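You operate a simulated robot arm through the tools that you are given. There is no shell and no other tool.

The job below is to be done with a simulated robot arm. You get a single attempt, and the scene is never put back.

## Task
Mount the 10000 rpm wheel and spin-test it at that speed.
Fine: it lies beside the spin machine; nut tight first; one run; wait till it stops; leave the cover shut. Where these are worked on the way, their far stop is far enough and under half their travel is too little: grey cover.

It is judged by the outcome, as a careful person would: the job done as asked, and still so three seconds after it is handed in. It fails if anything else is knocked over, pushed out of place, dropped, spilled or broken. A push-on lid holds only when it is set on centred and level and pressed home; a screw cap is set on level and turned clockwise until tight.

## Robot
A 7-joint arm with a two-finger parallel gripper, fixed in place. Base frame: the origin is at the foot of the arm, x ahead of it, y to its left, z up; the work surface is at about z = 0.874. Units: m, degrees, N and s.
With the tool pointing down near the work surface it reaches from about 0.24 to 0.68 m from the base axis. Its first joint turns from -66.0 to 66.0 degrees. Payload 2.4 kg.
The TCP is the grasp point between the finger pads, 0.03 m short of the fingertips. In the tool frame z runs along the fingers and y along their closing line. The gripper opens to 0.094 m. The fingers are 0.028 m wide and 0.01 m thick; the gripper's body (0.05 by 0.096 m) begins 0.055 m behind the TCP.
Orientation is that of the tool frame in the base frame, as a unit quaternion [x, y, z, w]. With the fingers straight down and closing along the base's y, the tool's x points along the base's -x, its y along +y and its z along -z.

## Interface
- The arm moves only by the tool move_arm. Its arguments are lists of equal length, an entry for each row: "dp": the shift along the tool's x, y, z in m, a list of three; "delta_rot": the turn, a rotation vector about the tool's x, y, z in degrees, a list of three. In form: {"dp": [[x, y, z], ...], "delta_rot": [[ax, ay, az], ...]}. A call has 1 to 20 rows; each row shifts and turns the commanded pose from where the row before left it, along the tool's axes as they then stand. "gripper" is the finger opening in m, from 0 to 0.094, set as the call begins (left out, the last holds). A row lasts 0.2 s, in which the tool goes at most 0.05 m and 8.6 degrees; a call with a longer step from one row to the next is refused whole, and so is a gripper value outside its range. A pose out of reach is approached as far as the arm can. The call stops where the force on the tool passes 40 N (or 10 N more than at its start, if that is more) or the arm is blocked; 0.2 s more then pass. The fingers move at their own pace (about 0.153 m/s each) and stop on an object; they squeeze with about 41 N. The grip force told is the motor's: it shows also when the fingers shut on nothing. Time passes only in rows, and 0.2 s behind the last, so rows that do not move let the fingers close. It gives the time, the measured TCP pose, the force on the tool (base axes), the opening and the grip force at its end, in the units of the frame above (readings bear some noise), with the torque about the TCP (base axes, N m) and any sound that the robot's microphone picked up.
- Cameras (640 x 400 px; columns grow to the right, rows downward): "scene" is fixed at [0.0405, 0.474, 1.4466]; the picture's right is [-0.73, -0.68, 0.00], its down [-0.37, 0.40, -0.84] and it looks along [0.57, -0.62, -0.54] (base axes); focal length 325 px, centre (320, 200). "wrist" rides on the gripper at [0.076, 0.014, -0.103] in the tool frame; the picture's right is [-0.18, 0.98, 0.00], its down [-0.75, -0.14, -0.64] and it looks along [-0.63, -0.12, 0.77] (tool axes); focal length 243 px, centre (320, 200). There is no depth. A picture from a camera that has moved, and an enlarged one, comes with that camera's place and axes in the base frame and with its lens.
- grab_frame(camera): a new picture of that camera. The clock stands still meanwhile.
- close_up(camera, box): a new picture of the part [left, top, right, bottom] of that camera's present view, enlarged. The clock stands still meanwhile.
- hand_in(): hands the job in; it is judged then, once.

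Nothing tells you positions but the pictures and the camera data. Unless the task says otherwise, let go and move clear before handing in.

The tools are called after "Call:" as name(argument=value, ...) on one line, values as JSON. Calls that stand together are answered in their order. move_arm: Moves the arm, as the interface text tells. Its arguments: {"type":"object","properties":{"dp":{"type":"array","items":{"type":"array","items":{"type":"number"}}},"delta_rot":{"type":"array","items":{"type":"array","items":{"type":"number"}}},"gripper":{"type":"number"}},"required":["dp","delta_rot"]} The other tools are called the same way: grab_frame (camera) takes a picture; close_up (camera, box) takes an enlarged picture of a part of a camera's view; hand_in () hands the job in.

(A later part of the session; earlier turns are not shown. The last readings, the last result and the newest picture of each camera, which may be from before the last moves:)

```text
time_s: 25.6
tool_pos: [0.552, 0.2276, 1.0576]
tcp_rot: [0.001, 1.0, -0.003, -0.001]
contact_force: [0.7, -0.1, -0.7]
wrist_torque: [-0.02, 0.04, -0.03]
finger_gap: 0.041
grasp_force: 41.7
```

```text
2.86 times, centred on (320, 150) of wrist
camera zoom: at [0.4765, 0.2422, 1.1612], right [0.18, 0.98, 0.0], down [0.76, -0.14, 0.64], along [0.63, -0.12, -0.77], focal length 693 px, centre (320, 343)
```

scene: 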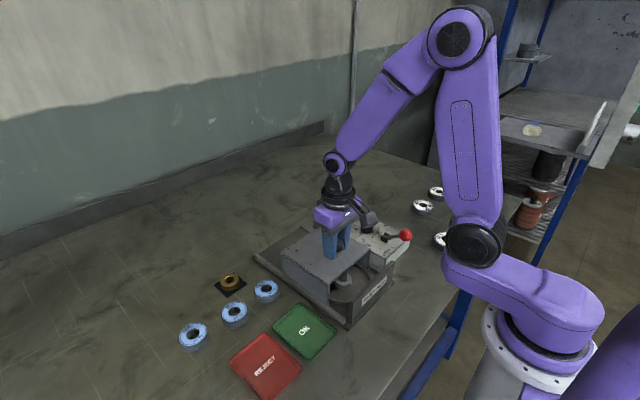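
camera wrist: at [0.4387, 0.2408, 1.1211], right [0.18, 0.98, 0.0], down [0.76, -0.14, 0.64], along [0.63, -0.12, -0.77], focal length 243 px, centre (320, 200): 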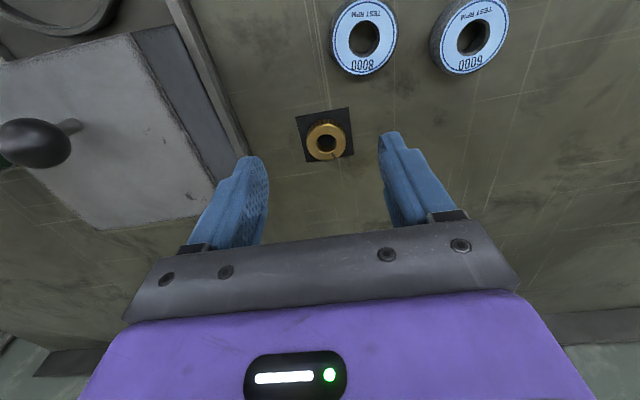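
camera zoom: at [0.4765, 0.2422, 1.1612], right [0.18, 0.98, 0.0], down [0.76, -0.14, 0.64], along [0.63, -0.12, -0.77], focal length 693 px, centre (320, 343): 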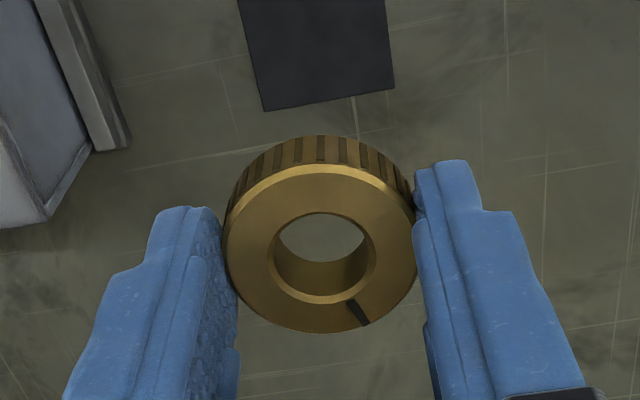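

The nut is held square and centred. I'll carry it over the spindle and compare the nut hole with the shaft tip.

Call:
move_arm(dp=[[0.0322, -0.0296, 0], [0.0322, -0.0296, 0], [0.0322, -0.0296, 0], [0.0322, -0.0296, 0], [0.0322, -0.0296, 0], [0.0322, -0.0296, 0], [0, 0, 0.03], [0, 0, 0]], delta_rot=[[0, 0, 0], [0, 0, 0], [0, 0, 0], [0, 0, 0], [0, 0, 0], [0, 0, 0], [0, 0, 0], [0, 0, 0]])

Call:
close_up(camera="wrist", box=[230, 60, 410, 220])

Call:
close_up(camera="scene", box=[330, 210, 400, 290])

```text
time_s: 27.4
tool_pos: [0.3603, 0.0525, 1.0266]
tcp_rot: [0.0, 1.0, -0.002, -0.001]
contact_force: [0.0, 0.4, -0.9]
wrist_torque: [0.0, 0.0, 0.04]
finger_gap: 0.041
grasp_force: 41.1
```

```text
2.50 times, centred on (320, 140) of wrist
camera zoom: at [0.2841, 0.0663, 1.1308], right [0.18, 0.98, 0.0], down [0.75, -0.14, 0.64], along [0.63, -0.12, -0.77], focal length 606 px, centre (320, 350)
```

zoom: 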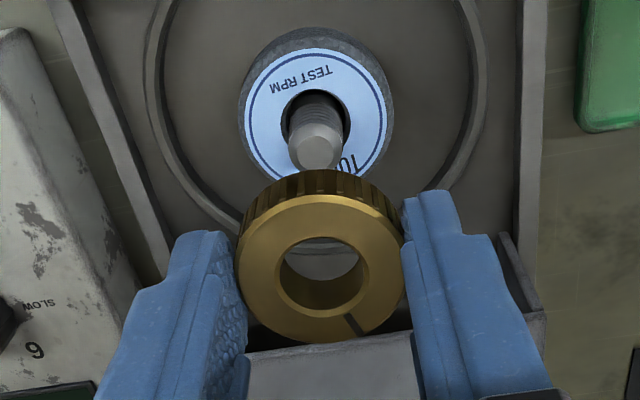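

```text
5.00 times, centred on (365, 250) of scene
camera zoom: at [0.0405, 0.474, 1.4466], right [-0.73, -0.68, 0.0], down [-0.37, 0.4, -0.84], along [0.57, -0.62, -0.54], focal length 1626 px, centre (95, -50)
```

zoom: 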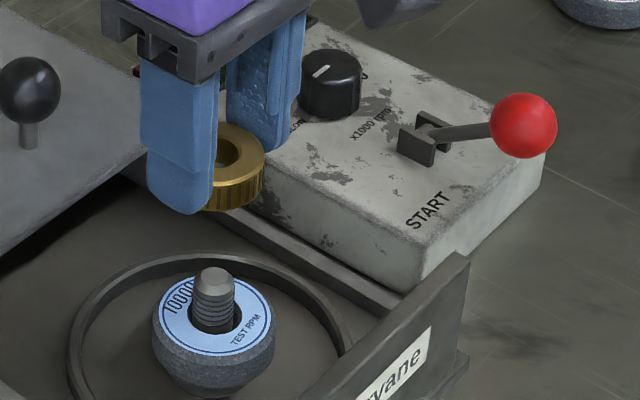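

The nut appears about 2 mm too far in x and 1.6 mm in y. I'll correct that and come down to just above the tip to compare again.

Call:
move_arm(dp=[[0.002, -0.0016, 0.01], [0, 0, 0.02], [0, 0, 0.018], [0, 0, 0]], delta_rot=[[0, 0, 0], [0, 0, 0], [0, 0, 0], [0, 0, 0]])

Call:
close_up(camera="wrist", box=[260, 100, 380, 220])

Call:
close_up(camera="scene", box=[340, 225, 395, 285])

```text
time_s: 28.4
tool_pos: [0.358, 0.0488, 0.9799]
tcp_rot: [0.0, 1.0, -0.002, -0.002]
contact_force: [0.6, 0.7, -1.5]
wrist_torque: [0.01, -0.03, -0.03]
finger_gap: 0.0408
grasp_force: 41.5
```

```text
3.33 times, centred on (320, 160) of wrist
camera zoom: at [0.2823, 0.0635, 1.0827], right [0.18, 0.98, 0.0], down [0.76, -0.14, 0.64], along [0.63, -0.12, -0.77], focal length 809 px, centre (320, 333)
```

zoom: 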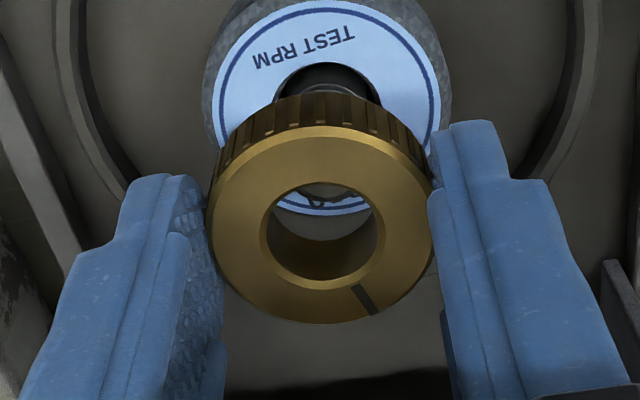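

```text
6.67 times, centred on (368, 255) of scene
camera zoom: at [0.0405, 0.474, 1.4466], right [-0.73, -0.68, 0.0], down [-0.37, 0.4, -0.84], along [0.57, -0.62, -0.54], focal length 2168 px, centre (3, -167)
```

zoom: 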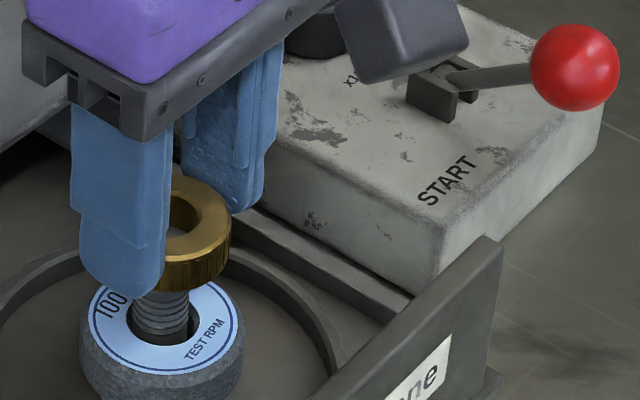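

The nut is now within about a millimetre of the axis. I'll correct slightly and lower to the tip with small steps.

Call:
move_arm(dp=[[-0.0008, 0.0008, 0.004], [0, 0, 0.004], [0, 0, 0.002], [0, 0, 0]], delta_rot=[[0, 0, 0], [0, 0, 0], [0, 0, 0], [0, 0, 0]])

Call:
close_up(camera="wrist", box=[260, 100, 380, 220])

Call:
close_up(camera="scene", box=[340, 225, 395, 285])

```text
time_s: 29.4
tool_pos: [0.3589, 0.0495, 0.9697]
tcp_rot: [0.0, 1.0, -0.001, 0.0]
contact_force: [-0.7, 0.0, -1.5]
wrist_torque: [-0.02, 0.07, -0.04]
finger_gap: 0.0407
grasp_force: 41.5
```

```text
3.33 times, centred on (320, 160) of wrist
camera zoom: at [0.2826, 0.0637, 1.0729], right [0.18, 0.98, 0.0], down [0.76, -0.14, 0.64], along [0.63, -0.12, -0.77], focal length 809 px, centre (320, 333)
```

zoom: 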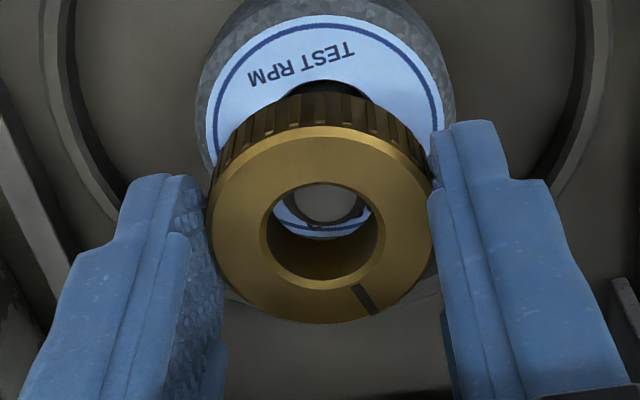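

```text
6.67 times, centred on (368, 255) of scene
camera zoom: at [0.0405, 0.474, 1.4466], right [-0.73, -0.68, 0.0], down [-0.37, 0.4, -0.84], along [0.57, -0.62, -0.54], focal length 2168 px, centre (3, -167)
```

zoom: 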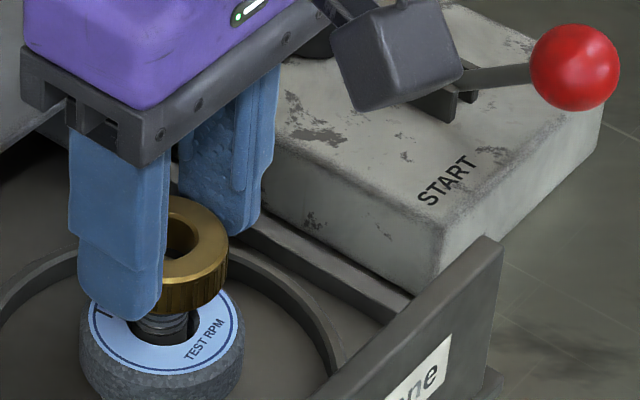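

The shaft tip shows centred through the nut hole. I'll lower gently until it touches the thread.

Call:
move_arm(dp=[[-0.0004, 0, 0.003], [0, 0, 0.003], [0, 0, 0.002], [0, 0, 0.002], [0, 0, 0]], delta_rot=[[0, 0, 0], [0, 0, 0], [0, 0, 0], [0, 0, 0], [0, 0, 0]])

Call:
close_up(camera="wrist", box=[260, 100, 380, 220])

```text
time_s: 30.6
tool_pos: [0.3584, 0.0493, 0.9612]
tcp_rot: [0.001, 1.0, -0.002, -0.001]
contact_force: [-0.5, 0.8, -2.4]
wrist_torque: [-0.01, 0.0, 0.0]
finger_gap: 0.0411
grasp_force: 40.5
```

```text
3.33 times, centred on (320, 160) of wrist
camera zoom: at [0.2828, 0.0637, 1.0633], right [0.18, 0.98, 0.0], down [0.75, -0.14, 0.64], along [0.63, -0.12, -0.77], focal length 809 px, centre (320, 333)
```

zoom: 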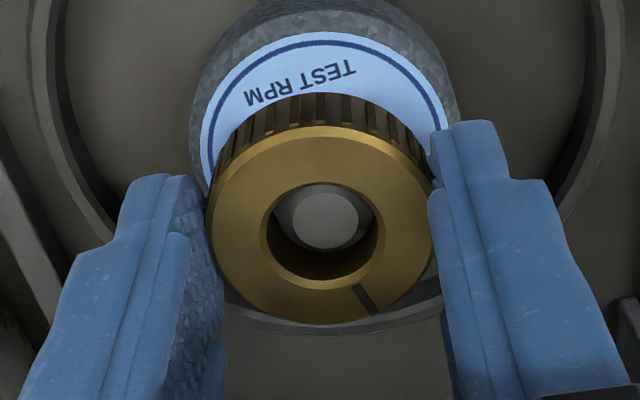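

The tip is inside the nut bore with no side force. I'll go on down in small steps until the thread meets.

Call:
move_arm(dp=[[0, 0, 0.002], [0, 0, 0.002], [0, 0, 0.002], [0, 0, 0]], delta_rot=[[0, 0, 0], [0, 0, 0], [0, 0, 0], [0, 0, 0]])

```text
time_s: 31.6
tool_pos: [0.3579, 0.0497, 0.9543]
tcp_rot: [-0.001, 1.0, -0.001, -0.001]
contact_force: [-0.1, 0.3, -0.2]
wrist_torque: [-0.03, 0.01, 0.0]
finger_gap: 0.0409
grasp_force: 40.8
```

Call:
move_arm(dp=[[0, 0, 0.002], [0, 0, 0.002], [0, 0, 0.001], [0, 0, 0.001], [0, 0, 0]], delta_rot=[[0, 0, 0], [0, 0, 0], [0, 0, 0], [0, 0, 0], [0, 0, 0]])

Call:
close_up(camera="wrist", box=[260, 100, 380, 220])

Call:
close_up(camera="scene", box=[340, 225, 395, 285])

```text
time_s: 32.8
tool_pos: [0.359, 0.0488, 0.9485]
tcp_rot: [0.0, 1.0, -0.002, 0.0]
contact_force: [-5.9, -1.9, 28.3]
wrist_torque: [-0.01, 0.09, -0.05]
finger_gap: 0.0409
grasp_force: 40.9
```

```text
3.33 times, centred on (320, 160) of wrist
camera zoom: at [0.2827, 0.0635, 1.0511], right [0.18, 0.98, 0.0], down [0.75, -0.14, 0.64], along [0.63, -0.12, -0.77], focal length 809 px, centre (320, 333)
```

zoom: 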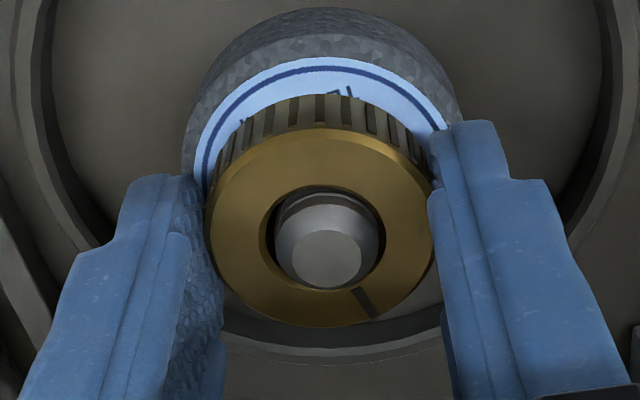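

```text
6.67 times, centred on (368, 255) of scene
camera zoom: at [0.04, 0.4739, 1.4467], right [-0.73, -0.68, 0.0], down [-0.37, 0.4, -0.84], along [0.57, -0.62, -0.54], focal length 2168 px, centre (3, -167)
```

zoom: 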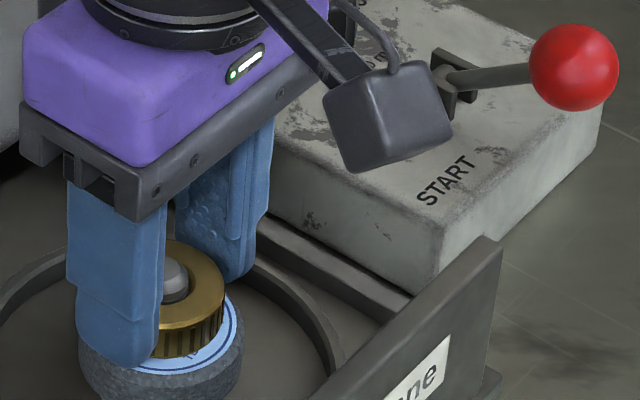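

The nut has slid down and bears on the wheel at z 0.9485. I'll ease the pressure and turn clockwise from above (+ about tool z), watching the torque.

Call:
move_arm(dp=[[0.0006, 0, -0.0015], [0, 0, 0], [0, 0, 0], [0, 0, 0], [0, 0, 0], [0, 0, 0], [0, 0, 0]], delta_rot=[[0, 0, 0], [0, 0, 8], [0, 0, 8], [0, 0, 8], [0, 0, 8], [0, 0, 8], [0, 0, 0]])

Call:
close_up(camera="wrist", box=[260, 100, 380, 220])

Call:
close_up(camera="scene", box=[340, 225, 395, 285])

```text
time_s: 34.4
tool_pos: [0.3588, 0.0502, 0.9485]
tcp_rot: [0.343, 0.939, -0.001, 0.0]
contact_force: [-0.9, 19.6, -2.6]
wrist_torque: [0.67, 0.05, 0.05]
finger_gap: 0.0409
grasp_force: 41.2
```

```text
3.33 times, centred on (320, 160) of wrist
camera zoom: at [0.3095, 0.1104, 1.0521], right [0.77, 0.63, 0.0], down [0.49, -0.59, 0.64], along [0.41, -0.5, -0.77], focal length 809 px, centre (320, 333)
```

zoom: 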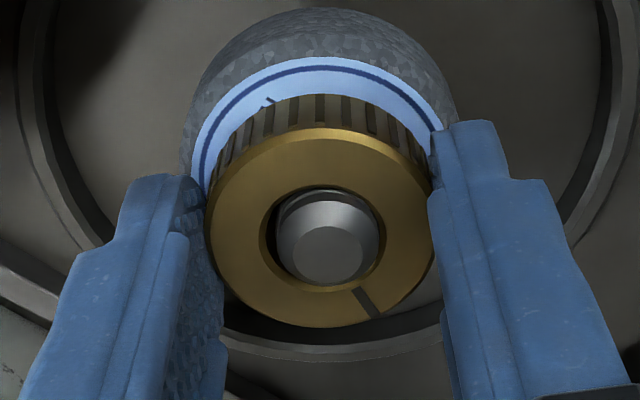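

```text
6.67 times, centred on (368, 255) of scene
camera zoom: at [0.0405, 0.4745, 1.4465], right [-0.73, -0.68, 0.0], down [-0.37, 0.4, -0.84], along [0.57, -0.62, -0.54], focal length 2168 px, centre (3, -167)
```

zoom: 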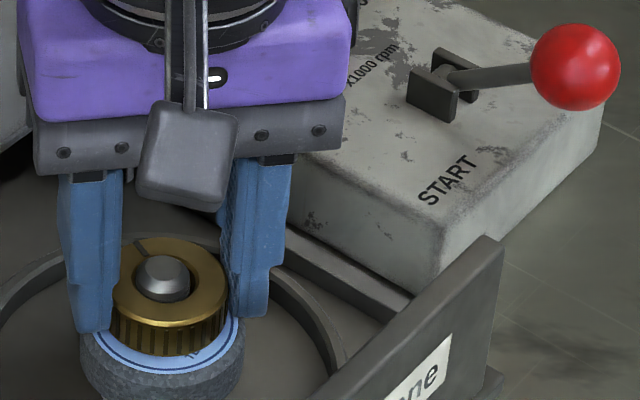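

The nut turns with the gripper, with some side force in +y. I'll relieve that and keep turning.

Call:
move_arm(dp=[[0.001, 0.0012, 0.0005], [0, 0, 0], [0, 0, 0], [0, 0, 0], [0, 0, 0], [0, 0, 0]], delta_rot=[[0, 0, 0], [0, 0, 8], [0, 0, 8], [0, 0, 8], [0, 0, 8], [0, 0, 0]])

```text
time_s: 35.8
tool_pos: [0.3581, 0.0515, 0.948]
tcp_rot: [0.589, 0.808, -0.002, 0.001]
contact_force: [4.4, 12.1, -3.5]
wrist_torque: [0.42, -0.13, 0.05]
finger_gap: 0.041
grasp_force: 40.9
```

Call:
move_arm(dp=[[0.001, 0.0007, 0.0005], [0, 0, 0], [0, 0, 0.0003], [0, 0, 0], [0, 0, 0.0003], [0, 0, 0], [0, 0, 0]], delta_rot=[[0, 0, 0], [0, 0, 8], [0, 0, 8], [0, 0, 8], [0, 0, 8], [0, 0, 8], [0, 0, 0]])

Call:
close_up(camera="scene", box=[320, 200, 410, 285])

Call:
close_up(camera="wrist", box=[260, 100, 380, 220])

```text
time_s: 37.4
tool_pos: [0.3602, 0.0519, 0.949]
tcp_rot: [0.83, 0.558, 0.0, 0.001]
contact_force: [12.1, 0.3, -0.4]
wrist_torque: [-0.01, -0.45, 0.05]
finger_gap: 0.0408
grasp_force: 41.3
```

```text
4.71 times, centred on (365, 242) of scene
camera zoom: at [0.0409, 0.474, 1.4466], right [-0.73, -0.68, 0.0], down [-0.37, 0.4, -0.84], along [0.57, -0.62, -0.54], focal length 1530 px, centre (108, 0)
```

zoom: 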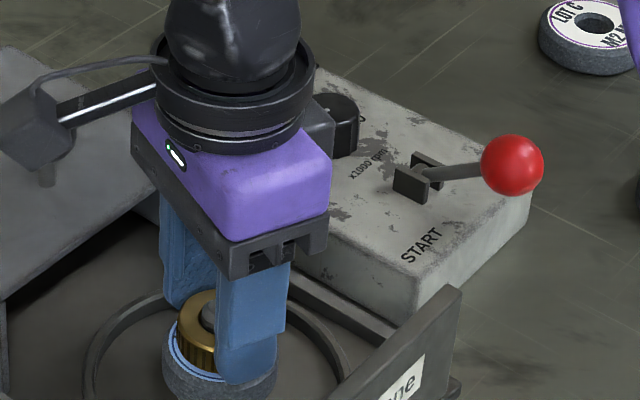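

```text
3.33 times, centred on (320, 160) of wrist
camera zoom: at [0.4019, 0.1174, 1.0511], right [0.84, -0.54, 0.0], down [-0.42, -0.64, 0.64], along [-0.35, -0.54, -0.77], focal length 809 px, centre (320, 333)
```

zoom: 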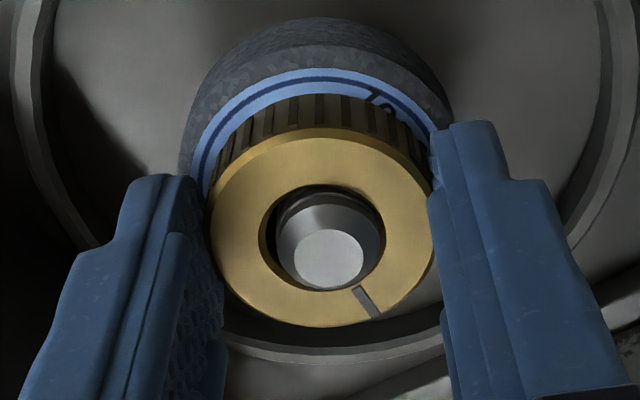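

Call:
move_arm(dp=[[0, 0.001, 0], [0, 0, 0.0003], [0, 0, 0], [0, 0, 0.0003], [0, 0, 0], [0, 0, 0], [0, 0, 0]], delta_rot=[[0, 0, 0], [0, 0, 8], [0, 0, 8], [0, 0, 8], [0, 0, 8], [0, 0, 8], [0, 0, 0]])

Call:
close_up(camera="scene", box=[300, 180, 420, 285])

```text
time_s: 39.0
tool_pos: [0.3609, 0.0515, 0.9488]
tcp_rot: [0.971, 0.24, 0.001, 0.001]
contact_force: [14.4, -0.5, 4.0]
wrist_torque: [0.02, -0.45, 0.01]
finger_gap: 0.041
grasp_force: 41.3
```

```text
3.81 times, centred on (360, 232) of scene
camera zoom: at [0.0409, 0.474, 1.4466], right [-0.73, -0.68, 0.0], down [-0.37, 0.4, -0.84], along [0.57, -0.62, -0.54], focal length 1239 px, centre (168, 76)
```

zoom: 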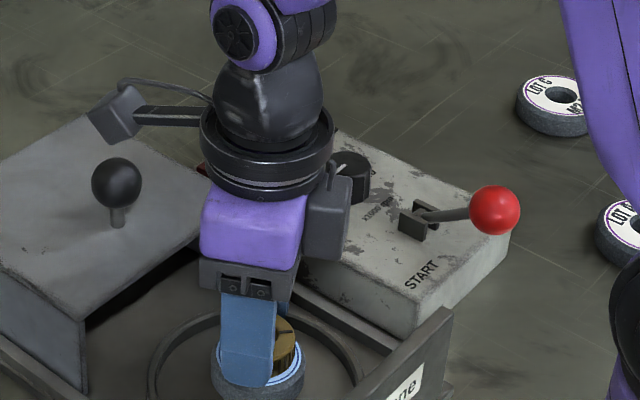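

Call:
move_arm(dp=[[0, 0.001, 0], [0, 0, 0], [0, 0, 0.0003], [0, 0, 0], [0, 0, 0.0003], [0, 0, 0], [0, 0, 0]], delta_rot=[[0, 0, 0], [0, 0, 8], [0, 0, 8], [0, 0, 8], [0, 0, 8], [0, 0, 8], [0, 0, 0]])

Call:
close_up(camera="wrist", box=[260, 100, 380, 220])

Call:
close_up(camera="scene", box=[300, 180, 420, 285])

```text
time_s: 40.2
tool_pos: [0.3613, 0.0518, 0.9474]
tcp_rot: [1.0, -0.001, -0.005, 0.004]
contact_force: [-4.2, -9.0, 8.1]
wrist_torque: [-0.25, 0.13, 0.03]
finger_gap: 0.0409
grasp_force: 41.0
stopped in row 5: the force on the tool passed its limit at 71 N (the readings are from after the stop); the commanded pose is now the measured one
```

```text
3.33 times, centred on (320, 160) of wrist
camera zoom: at [0.4389, 0.0372, 1.0494], right [-0.19, -0.98, 0.01], down [-0.75, 0.15, 0.65], along [-0.64, 0.11, -0.76], focal length 809 px, centre (320, 333)
```

zoom: 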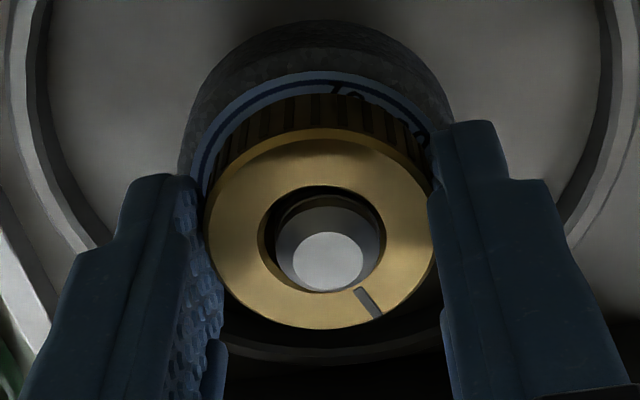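

```text
3.81 times, centred on (360, 232) of scene
camera zoom: at [0.0403, 0.4737, 1.4467], right [-0.73, -0.68, 0.0], down [-0.37, 0.4, -0.84], along [0.57, -0.62, -0.54], focal length 1239 px, centre (168, 76)
```

zoom: 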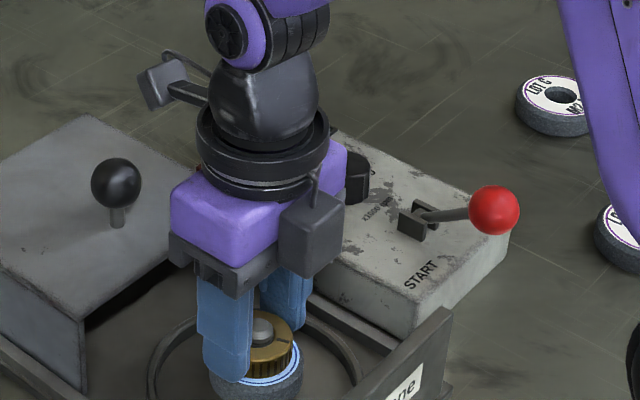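

At about 180° of turn something stopped the motion with 71 N. I need to see whether the nut is seated on the wheel or the arm hit a limit.

Call:
close_up(camera="scene", box=[345, 250, 390, 290])

Call:
grab_frame(camera="scene")

Call:
grab_frame(camera="wrist")

```text
10.00 times, centred on (368, 270) of scene
camera zoom: at [0.0403, 0.4737, 1.4467], right [-0.73, -0.68, 0.0], down [-0.37, 0.4, -0.84], along [0.57, -0.62, -0.54], focal length 3251 px, centre (-155, -500)
```

zoom: 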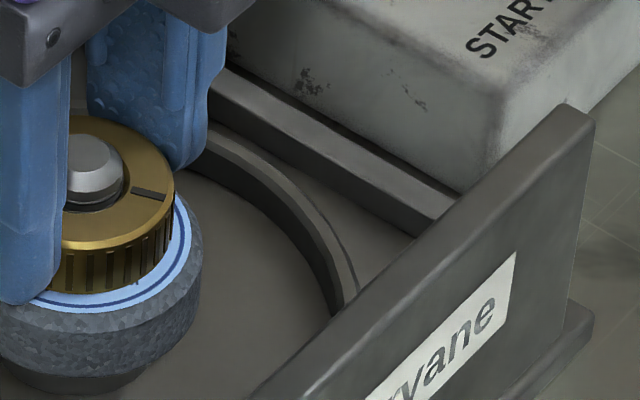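

```text
taken
```

scene: 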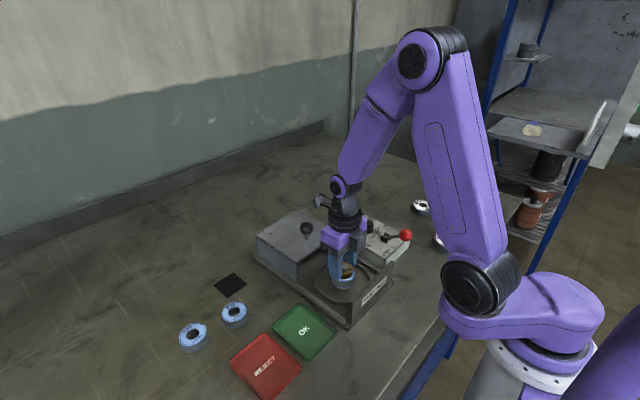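

```text
taken
camera wrist: at [0.4389, 0.0372, 1.0494], right [-0.19, -0.98, 0.01], down [-0.75, 0.15, 0.65], along [-0.64, 0.11, -0.76], focal length 243 px, centre (320, 200)
```

wrist: 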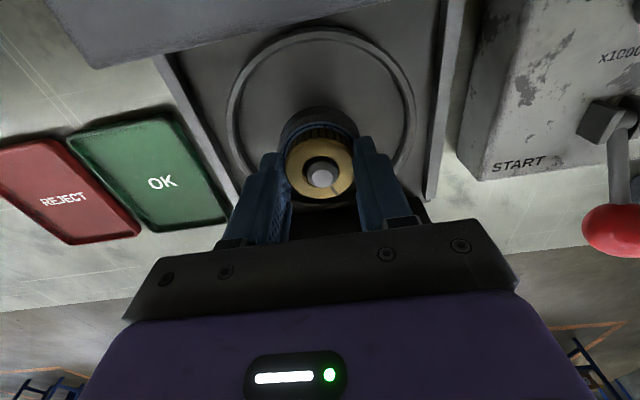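

The nut appears to sit on the wheel face. I'll test with a few more small turns to read the torque.

Call:
move_arm(dp=[[0, 0, 0], [0, 0, 0], [0, 0, 0]], delta_rot=[[0, 0, 2], [0, 0, 2], [0, 0, 2]])

```text
time_s: 41.0
tool_pos: [0.3616, 0.0505, 0.9462]
tcp_rot: [0.999, -0.05, -0.001, -0.002]
contact_force: [-0.7, -2.6, 13.1]
wrist_torque: [-0.21, -0.03, 0.07]
finger_gap: 0.041
grasp_force: 40.6
```

Call:
move_arm(dp=[[0, 0, 0], [0, 0, 0], [0, 0, 0], [0, 0, 0], [0, 0, 0]], delta_rot=[[0, 0, 5], [0, 0, 5], [0, 0, 5], [0, 0, 5], [0, 0, 0]])

Call:
close_up(camera="wrist", box=[260, 100, 380, 220])

```text
time_s: 41.4
tool_pos: [0.3614, 0.0483, 0.947]
tcp_rot: [0.998, -0.069, 0.002, -0.006]
contact_force: [1.1, 7.1, 0.2]
wrist_torque: [0.17, -0.06, -0.08]
finger_gap: 0.0408
grasp_force: 41.0
out of reach, approached as far as the arm can: row 1
stopped in row 1: the force on the tool passed its limit at 54 N (the readings are from after the stop); the commanded pose is now the measured one
```

```text
3.33 times, centred on (320, 160) of wrist
camera zoom: at [0.434, 0.0219, 1.0498], right [-0.32, -0.95, -0.01], down [-0.73, 0.24, 0.64], along [-0.6, 0.22, -0.77], focal length 809 px, centre (320, 333)
```

zoom: 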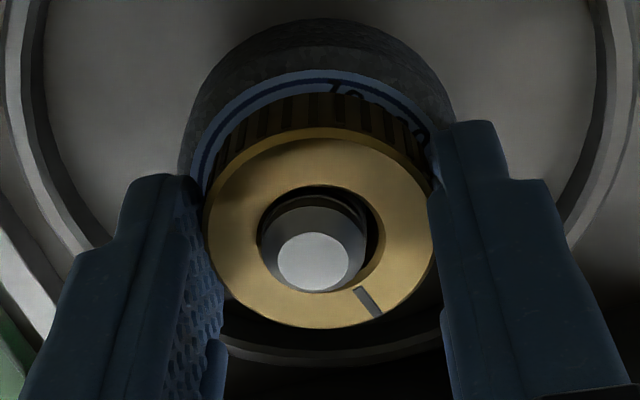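

The wrist joint reached its limit at about 188°. I'll release the nut, turn the open gripper back anticlockwise as far as useful, and regrip for more turns.

Call:
move_arm(dp=[[0, 0, 0], [0, 0, 0], [0, 0, 0], [0, 0, 0], [0, 0, 0], [0, 0, 0], [0, 0, 0], [0, 0, 0], [0, 0, 0], [0, 0, 0], [0, 0, 0], [0, 0, 0], [0, 0, 0], [0, 0, 0], [0, 0, 0], [0, 0, 0], [0, 0, 0], [0, 0, 0], [0, 0, 0], [0, 0, 0]], delta_rot=[[0, 0, 0], [0, 0, 0], [0, 0, -8], [0, 0, -8], [0, 0, -8], [0, 0, -8], [0, 0, -8], [0, 0, -8], [0, 0, -8], [0, 0, -8], [0, 0, -8], [0, 0, -8], [0, 0, -8], [0, 0, -8], [0, 0, -8], [0, 0, -8], [0, 0, -8], [0, 0, -8], [0, 0, -8], [0, 0, -8]], gripper=0.062)

Call:
close_up(camera="wrist", box=[260, 100, 380, 220])

Call:
close_up(camera="scene", box=[340, 240, 400, 290])

```text
time_s: 45.6
tool_pos: [0.3605, 0.0479, 0.9465]
tcp_rot: [0.374, 0.927, 0.007, 0.0]
contact_force: [-0.2, 0.6, -0.6]
wrist_torque: [-0.01, 0.02, 0.01]
finger_gap: 0.0621
grasp_force: 0.2
```

```text
3.33 times, centred on (320, 160) of wrist
camera zoom: at [0.3156, 0.109, 1.0507], right [0.81, 0.58, 0.01], down [0.44, -0.63, 0.64], along [0.38, -0.51, -0.77], focal length 809 px, centre (320, 333)
```

zoom: 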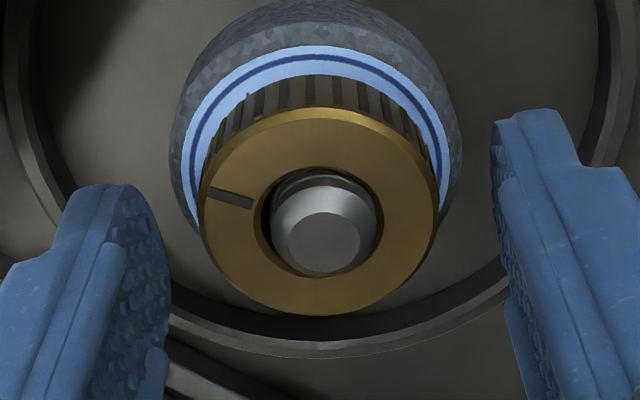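

```text
8.00 times, centred on (370, 265) of scene
camera zoom: at [0.0405, 0.474, 1.4466], right [-0.73, -0.68, 0.0], down [-0.37, 0.4, -0.84], along [0.57, -0.62, -0.54], focal length 2601 px, centre (-80, -320)
```

zoom: 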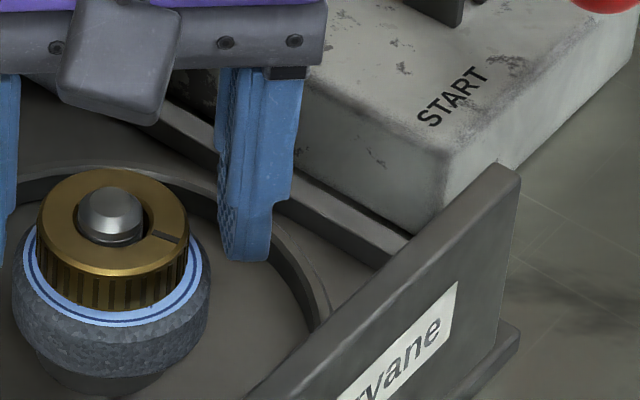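

The nut sits level on the wheel. I'll recentre the gripper on it and turn further back anticlockwise.

Call:
move_arm(dp=[[0.0028, -0.0018, 0], [0, 0, 0], [0, 0, 0], [0, 0, 0], [0, 0, 0], [0, 0, 0], [0, 0, 0], [0, 0, 0], [0, 0, 0], [0, 0, 0], [0, 0, 0], [0, 0, 0], [0, 0, 0], [0, 0, 0], [0, 0, 0], [0, 0, 0], [0, 0, 0], [0, 0, 0], [0, 0, 0]], delta_rot=[[0, 0, 0], [0, 0, -8], [0, 0, -8], [0, 0, -8], [0, 0, -8], [0, 0, -8], [0, 0, -8], [0, 0, -8], [0, 0, -8], [0, 0, -8], [0, 0, -8], [0, 0, -8], [0, 0, -8], [0, 0, -8], [0, 0, -8], [0, 0, -8], [0, 0, -8], [0, 0, -8], [0, 0, 0]])

Call:
close_up(camera="wrist", box=[260, 100, 380, 220])

Call:
close_up(camera="scene", box=[300, 180, 420, 290])

```text
time_s: 49.6
tool_pos: [0.358, 0.048, 0.9471]
tcp_rot: [0.719, -0.695, -0.003, -0.008]
contact_force: [0.3, 0.9, -0.7]
wrist_torque: [0.01, 0.03, 0.02]
finger_gap: 0.0619
grasp_force: 0.1
```

```text
3.33 times, centred on (320, 160) of wrist
camera zoom: at [0.3458, -0.03, 1.0488], right [-0.99, 0.15, 0.0], down [0.11, 0.75, 0.65], along [0.1, 0.65, -0.76], focal length 809 px, centre (320, 333)
```

zoom: 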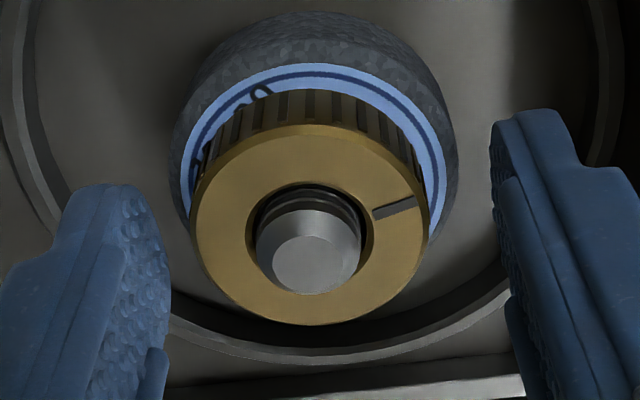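

```text
3.64 times, centred on (360, 235) of scene
camera zoom: at [0.0405, 0.474, 1.4466], right [-0.73, -0.68, 0.0], down [-0.37, 0.4, -0.84], along [0.57, -0.62, -0.54], focal length 1182 px, centre (174, 73)
```

zoom: 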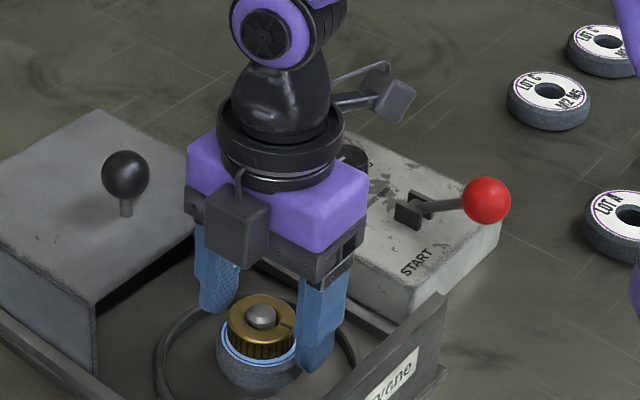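

I'm now at about -92°. I'll centre on the nut (3 mm along tool -y), correct a 1° tilt, regrip, and turn clockwise again while watching forces.

Call:
move_arm(dp=[[0, -0.003, 0], [0, 0, 0], [0, 0, 0]], delta_rot=[[-0.4, 0.9, 0], [0, 0, 0], [0, 0, 0]])

Call:
move_arm(dp=[[0, 0, 0], [0, 0, 0], [0, 0, 0]], delta_rot=[[0, 0, 0], [0, 0, 0], [0, 0, 0]], gripper=0.03)

Call:
move_arm(dp=[[0, 0, 0], [0, 0, 0], [0, 0, 0], [0, 0, 0], [0, 0, 0], [0, 0, 0]], delta_rot=[[0, 0, 8], [0, 0, 8], [0, 0, 8], [0, 0, 8], [0, 0, 8], [0, 0, 0]])

Call:
close_up(camera="wrist", box=[260, 100, 380, 220])

```text
time_s: 50.4
tool_pos: [0.3597, 0.0488, 0.9473]
tcp_rot: [0.719, -0.695, 0.0, 0.001]
contact_force: [1.1, -0.4, -0.2]
wrist_torque: [0.0, -0.02, 0.0]
finger_gap: 0.062
grasp_force: 0.0
```

```text
time_s: 51.2
tool_pos: [0.3599, 0.0486, 0.9464]
tcp_rot: [0.719, -0.695, -0.001, 0.002]
contact_force: [0.4, 0.7, 0.1]
wrist_torque: [0.01, -0.04, -0.01]
finger_gap: 0.0407
grasp_force: 40.8
```

```text
time_s: 52.6
tool_pos: [0.3603, 0.0497, 0.947]
tcp_rot: [-0.436, 0.9, -0.002, -0.001]
contact_force: [-5.9, 3.8, 15.0]
wrist_torque: [0.18, 0.28, -0.01]
finger_gap: 0.0405
grasp_force: 41.1
```

```text
3.33 times, centred on (320, 160) of wrist
camera zoom: at [0.3021, -0.0027, 1.0499], right [-0.66, 0.75, 0.0], down [0.58, 0.51, 0.64], along [0.48, 0.42, -0.77], focal length 809 px, centre (320, 333)
```

zoom: 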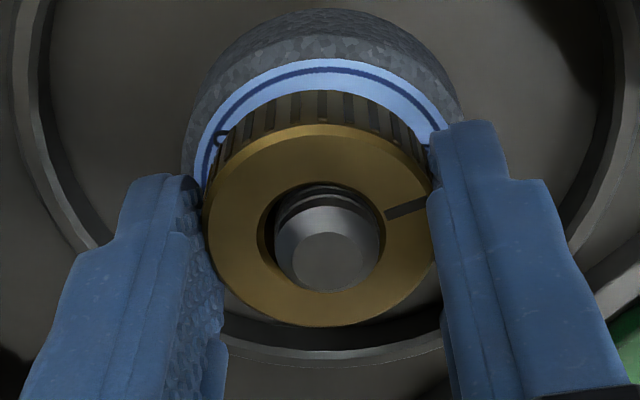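

Call:
move_arm(dp=[[0, 0, 0], [0, 0, 0], [0, 0, 0], [0, 0, 0], [0, 0, 0], [0, 0, 0], [0, 0, 0]], delta_rot=[[0, 0, 8], [0, 0, 8], [0, 0, 8], [0, 0, 8], [0, 0, 8], [0, 0, 8], [0, 0, 0]])

Call:
close_up(camera="wrist", box=[260, 100, 380, 220])

Call:
close_up(camera="scene", box=[340, 240, 400, 290])

```text
time_s: 54.2
tool_pos: [0.3598, 0.05, 0.9458]
tcp_rot: [-0.033, 0.999, -0.002, -0.001]
contact_force: [-9.7, 12.9, -4.8]
wrist_torque: [0.35, 0.28, 0.07]
finger_gap: 0.0407
grasp_force: 40.8
```

```text
3.33 times, centred on (320, 160) of wrist
camera zoom: at [0.2832, 0.0581, 1.0495], right [0.12, 0.99, 0.0], down [0.76, -0.09, 0.64], along [0.64, -0.08, -0.77], focal length 809 px, centre (320, 333)
```

zoom: 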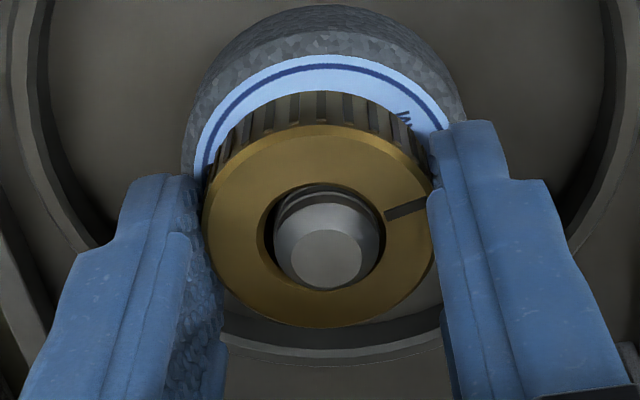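

```text
8.00 times, centred on (370, 265) of scene
camera zoom: at [0.0403, 0.4744, 1.4465], right [-0.73, -0.68, 0.0], down [-0.37, 0.4, -0.84], along [0.57, -0.62, -0.54], focal length 2601 px, centre (-80, -320)
```

zoom: 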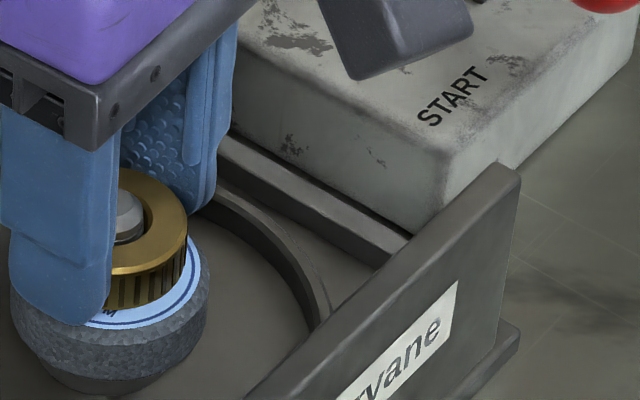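

The tool is being drawn slowly down, so the thread is engaging (z from 0.9485 to 0.9458). I'll follow it down, relieve the side force and keep turning.

Call:
move_arm(dp=[[0.0008, 0.001, 0.0005], [0, 0, 0], [0, 0, 0], [0, 0, 0.0002], [0, 0, 0], [0, 0, 0.0002], [0, 0, 0], [0, 0, 0]], delta_rot=[[0, 0, 0], [0, 0, 8], [0, 0, 8], [0, 0, 8], [0, 0, 8], [0, 0, 8], [0, 0, 8], [0, 0, 0]])

Call:
close_up(camera="wrist", box=[260, 100, 380, 220])

```text
time_s: 56.0
tool_pos: [0.3601, 0.0503, 0.9455]
tcp_rot: [0.378, 0.926, -0.001, 0.001]
contact_force: [-4.8, -0.2, 6.9]
wrist_torque: [0.05, 0.18, 0.0]
finger_gap: 0.0408
grasp_force: 40.4
```

```text
3.33 times, centred on (320, 160) of wrist
camera zoom: at [0.3157, 0.1129, 1.0486], right [0.82, 0.57, 0.0], down [0.44, -0.63, 0.64], along [0.37, -0.53, -0.77], focal length 809 px, centre (320, 333)
```

zoom: 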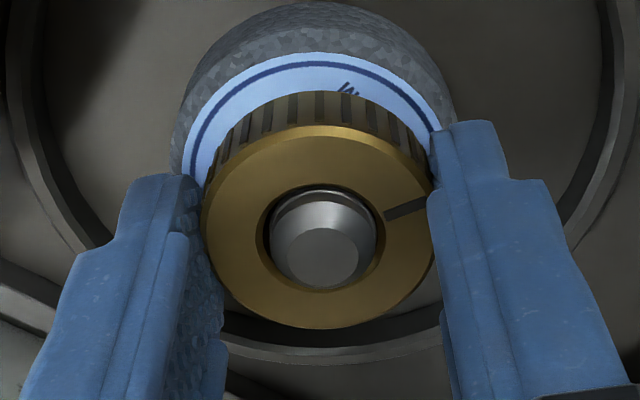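

Call:
move_arm(dp=[[0, 0, 0], [0, 0, 0], [0, 0, 0.0002], [0, 0, 0], [0, 0, 0.0002], [0, 0, 0], [0, 0, 0.0002], [0, 0, 0], [0, 0, 0]], delta_rot=[[0, 0, 8], [0, 0, 8], [0, 0, 8], [0, 0, 8], [0, 0, 8], [0, 0, 8], [0, 0, 8], [0, 0, 8], [0, 0, 0]])

Call:
close_up(camera="wrist", box=[260, 100, 380, 220])

```text
time_s: 58.0
tool_pos: [0.3595, 0.0494, 0.9455]
tcp_rot: [0.81, 0.586, -0.001, 0.001]
contact_force: [1.8, 9.5, 3.9]
wrist_torque: [0.36, -0.07, 0.0]
finger_gap: 0.0408
grasp_force: 40.8
```

```text
3.33 times, centred on (320, 160) of wrist
camera zoom: at [0.3973, 0.1174, 1.0478], right [0.88, -0.48, 0.0], down [-0.37, -0.67, 0.64], along [-0.31, -0.56, -0.77], focal length 809 px, centre (320, 333)
```

zoom: 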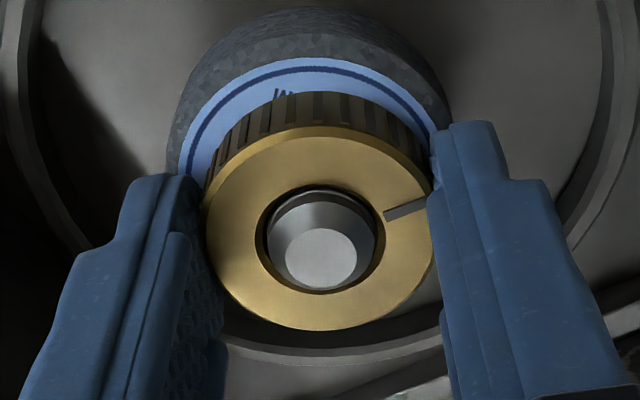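

Call:
move_arm(dp=[[0, 0, 0], [0, 0, 0.0002], [0, 0, 0], [0, 0, 0.0002], [0, 0, 0], [0, 0, 0.0002], [0, 0, 0], [0, 0, 0.0002], [0, 0, 0]], delta_rot=[[0, 0, 8], [0, 0, 8], [0, 0, 8], [0, 0, 8], [0, 0, 8], [0, 0, 8], [0, 0, 8], [0, 0, 8], [0, 0, 0]])

Call:
close_up(camera="wrist", box=[260, 100, 380, 220])

Call:
close_up(camera="scene", box=[340, 240, 400, 290])

```text
time_s: 60.0
tool_pos: [0.36, 0.0489, 0.9434]
tcp_rot: [0.998, 0.067, 0.0, 0.002]
contact_force: [1.7, 7.8, 18.1]
wrist_torque: [0.36, 0.02, -0.03]
finger_gap: 0.0408
grasp_force: 40.6
```

```text
3.33 times, centred on (320, 160) of wrist
camera zoom: at [0.4373, 0.0452, 1.0477], right [-0.05, -1.0, 0.0], down [-0.77, 0.04, 0.64], along [-0.64, 0.03, -0.77], focal length 809 px, centre (320, 333)
```

zoom: 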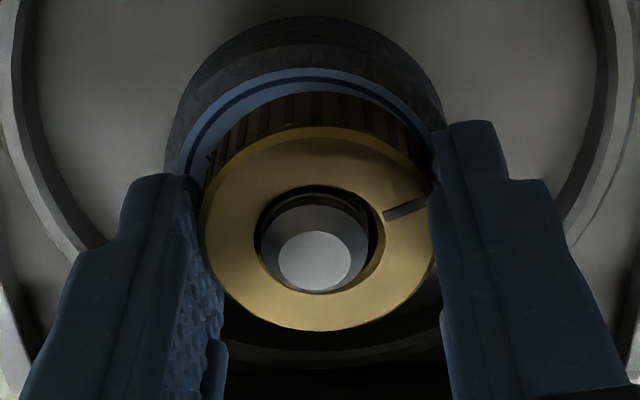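

```text
8.00 times, centred on (370, 265) of scene
camera zoom: at [0.0404, 0.4742, 1.4466], right [-0.73, -0.68, 0.0], down [-0.37, 0.4, -0.84], along [0.57, -0.62, -0.54], focal length 2601 px, centre (-80, -320)
```

zoom: 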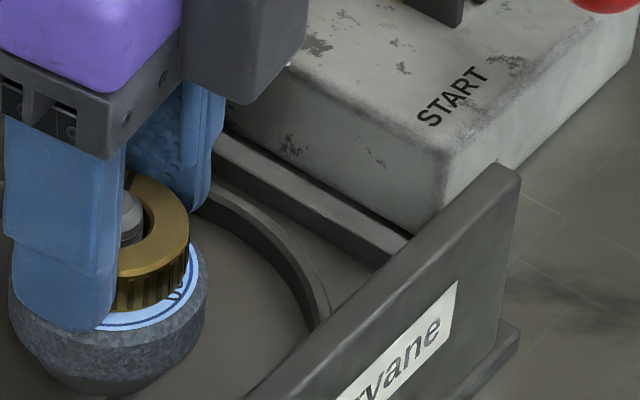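

The fingers have slid down the nut a few mm, so the tips may be brushing the wheel. I'll release, raise 5 mm, swing back anticlockwise and check the gap under the nut.

Call:
move_arm(dp=[[0, 0, 0], [0, 0, 0], [0, 0, -0.003], [0, 0, -0.003], [0, 0, 0], [0, 0, 0], [0, 0, 0], [0, 0, 0], [0, 0, 0], [0, 0, 0], [0, 0, 0], [0, 0, 0], [0, 0, 0], [0, 0, 0], [0, 0, 0], [0, 0, 0], [0, 0, 0], [0, 0, 0], [0, 0, 0], [0, 0, 0]], delta_rot=[[0, 0, 0], [0, 0, 0], [0, 0, 0], [0, 0, -8], [0, 0, -8], [0, 0, -8], [0, 0, -8], [0, 0, -8], [0, 0, -8], [0, 0, -8], [0, 0, -8], [0, 0, -8], [0, 0, -8], [0, 0, -8], [0, 0, -8], [0, 0, -8], [0, 0, -8], [0, 0, -8], [0, 0, -8], [0, 0, -8]], gripper=0.062)

Call:
close_up(camera="wrist", box=[260, 100, 380, 220])

Call:
close_up(camera="scene", box=[345, 250, 390, 290])

```text
time_s: 64.2
tool_pos: [0.3607, 0.0486, 0.95]
tcp_rot: [0.308, 0.951, -0.001, 0.0]
contact_force: [-0.5, 0.8, -0.8]
wrist_torque: [0.02, 0.03, -0.01]
finger_gap: 0.0621
grasp_force: 0.1
```

```text
3.33 times, centred on (320, 160) of wrist
camera zoom: at [0.307, 0.105, 1.0537], right [0.73, 0.69, 0.0], down [0.53, -0.56, 0.64], along [0.44, -0.47, -0.77], focal length 809 px, centre (320, 333)
```

zoom: 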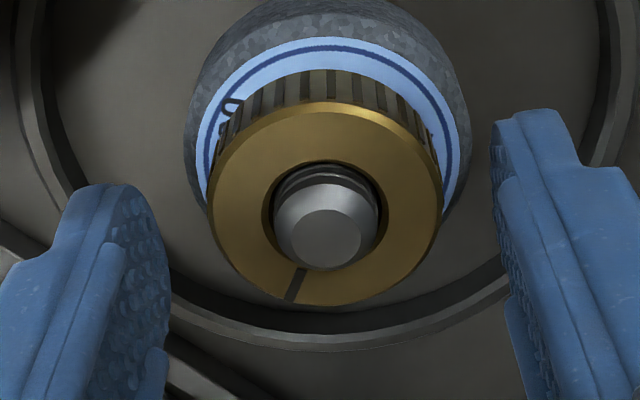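

```text
10.00 times, centred on (368, 270) of scene
camera zoom: at [0.0405, 0.474, 1.4466], right [-0.73, -0.68, 0.0], down [-0.37, 0.4, -0.84], along [0.57, -0.62, -0.54], focal length 3251 px, centre (-155, -500)
```

zoom: 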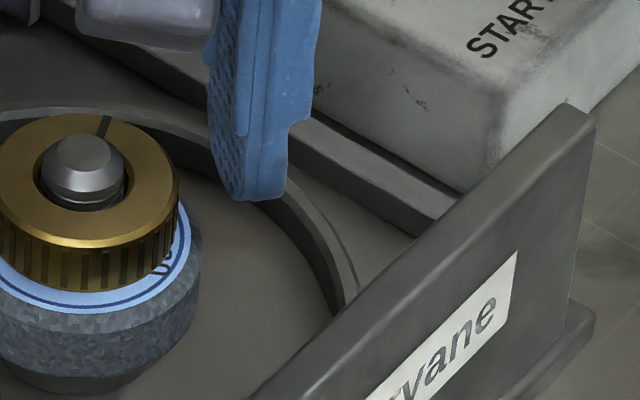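

Call:
close_up(camera="scene", box=[335, 255, 375, 290])

```text
11.43 times, centred on (355, 272) of scene
camera zoom: at [0.0405, 0.474, 1.4466], right [-0.73, -0.68, 0.0], down [-0.37, 0.4, -0.84], along [0.57, -0.62, -0.54], focal length 3716 px, centre (-80, -629)
```

zoom: 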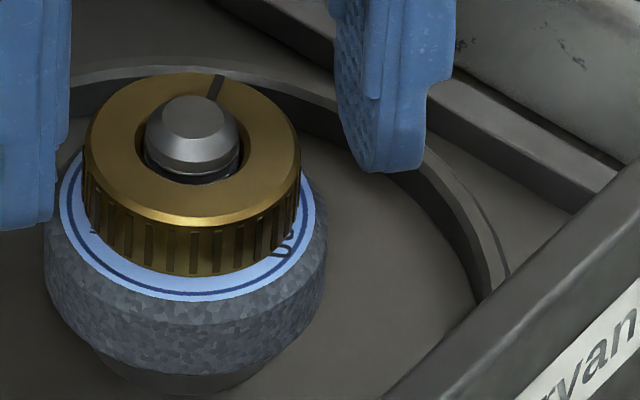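

The gap is too ambiguous to judge from one view. I'll recentre on the spindle axis (~(0.359, 0.0497)) with the fingertips above the wheel, swing back to about -124°, regrip, and turn again to see if the nut bites.

Call:
move_arm(dp=[[0.002, 0, 0], [0, 0, 0], [0, 0, 0], [0, 0, 0], [0, 0, 0], [0, 0, 0], [0, 0, 0], [0, 0, 0], [0, 0, 0], [0, 0, 0], [0, 0, 0], [0, 0, 0], [0, 0, 0], [0, 0, 0], [0, 0, 0], [0, 0, 0], [0, 0, 0], [0, 0, 0], [0, 0, 0], [0, 0, 0]], delta_rot=[[0, 0, 0], [0, 0, -8], [0, 0, -8], [0, 0, -8], [0, 0, -8], [0, 0, -8], [0, 0, -8], [0, 0, -8], [0, 0, -8], [0, 0, -8], [0, 0, -8], [0, 0, -8], [0, 0, -8], [0, 0, -8], [0, 0, -8], [0, 0, -8], [0, 0, -8], [0, 0, -8], [0, 0, -8], [0, 0, -8]])

Call:
close_up(camera="wrist", box=[260, 100, 380, 220])

Call:
close_up(camera="scene", box=[335, 255, 375, 290])

```text
time_s: 68.4
tool_pos: [0.3581, 0.0494, 0.9508]
tcp_rot: [0.848, -0.529, 0.001, 0.001]
contact_force: [-0.9, -0.4, -0.9]
wrist_torque: [0.01, -0.02, 0.0]
finger_gap: 0.0622
grasp_force: 0.0
```

```text
3.33 times, centred on (320, 160) of wrist
camera zoom: at [0.3792, -0.0249, 1.0539], right [-0.96, -0.27, 0.0], down [-0.2, 0.74, 0.64], along [-0.17, 0.62, -0.77], focal length 809 px, centre (320, 333)
```

zoom: 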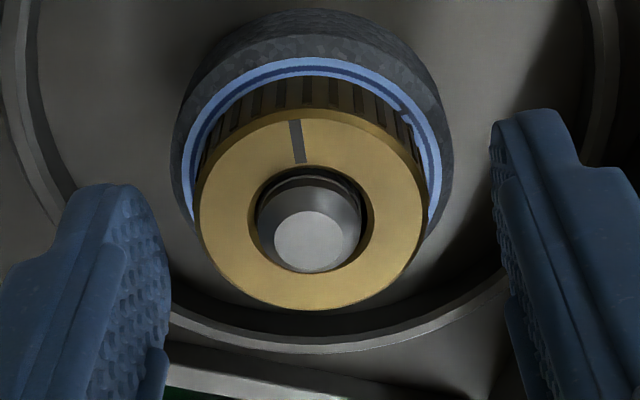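

```text
11.43 times, centred on (355, 272) of scene
camera zoom: at [0.0405, 0.474, 1.4466], right [-0.73, -0.68, 0.0], down [-0.37, 0.4, -0.84], along [0.57, -0.62, -0.54], focal length 3716 px, centre (-80, -629)
```

zoom: 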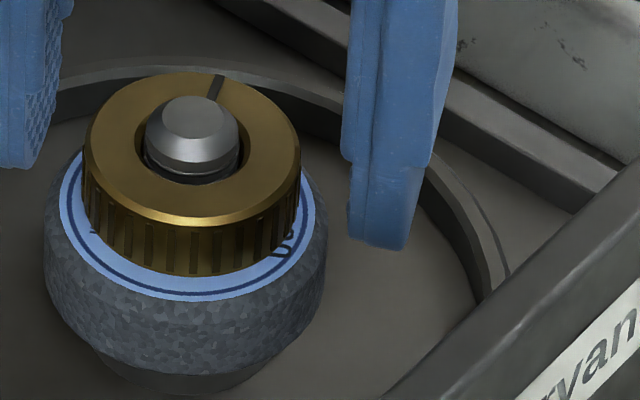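

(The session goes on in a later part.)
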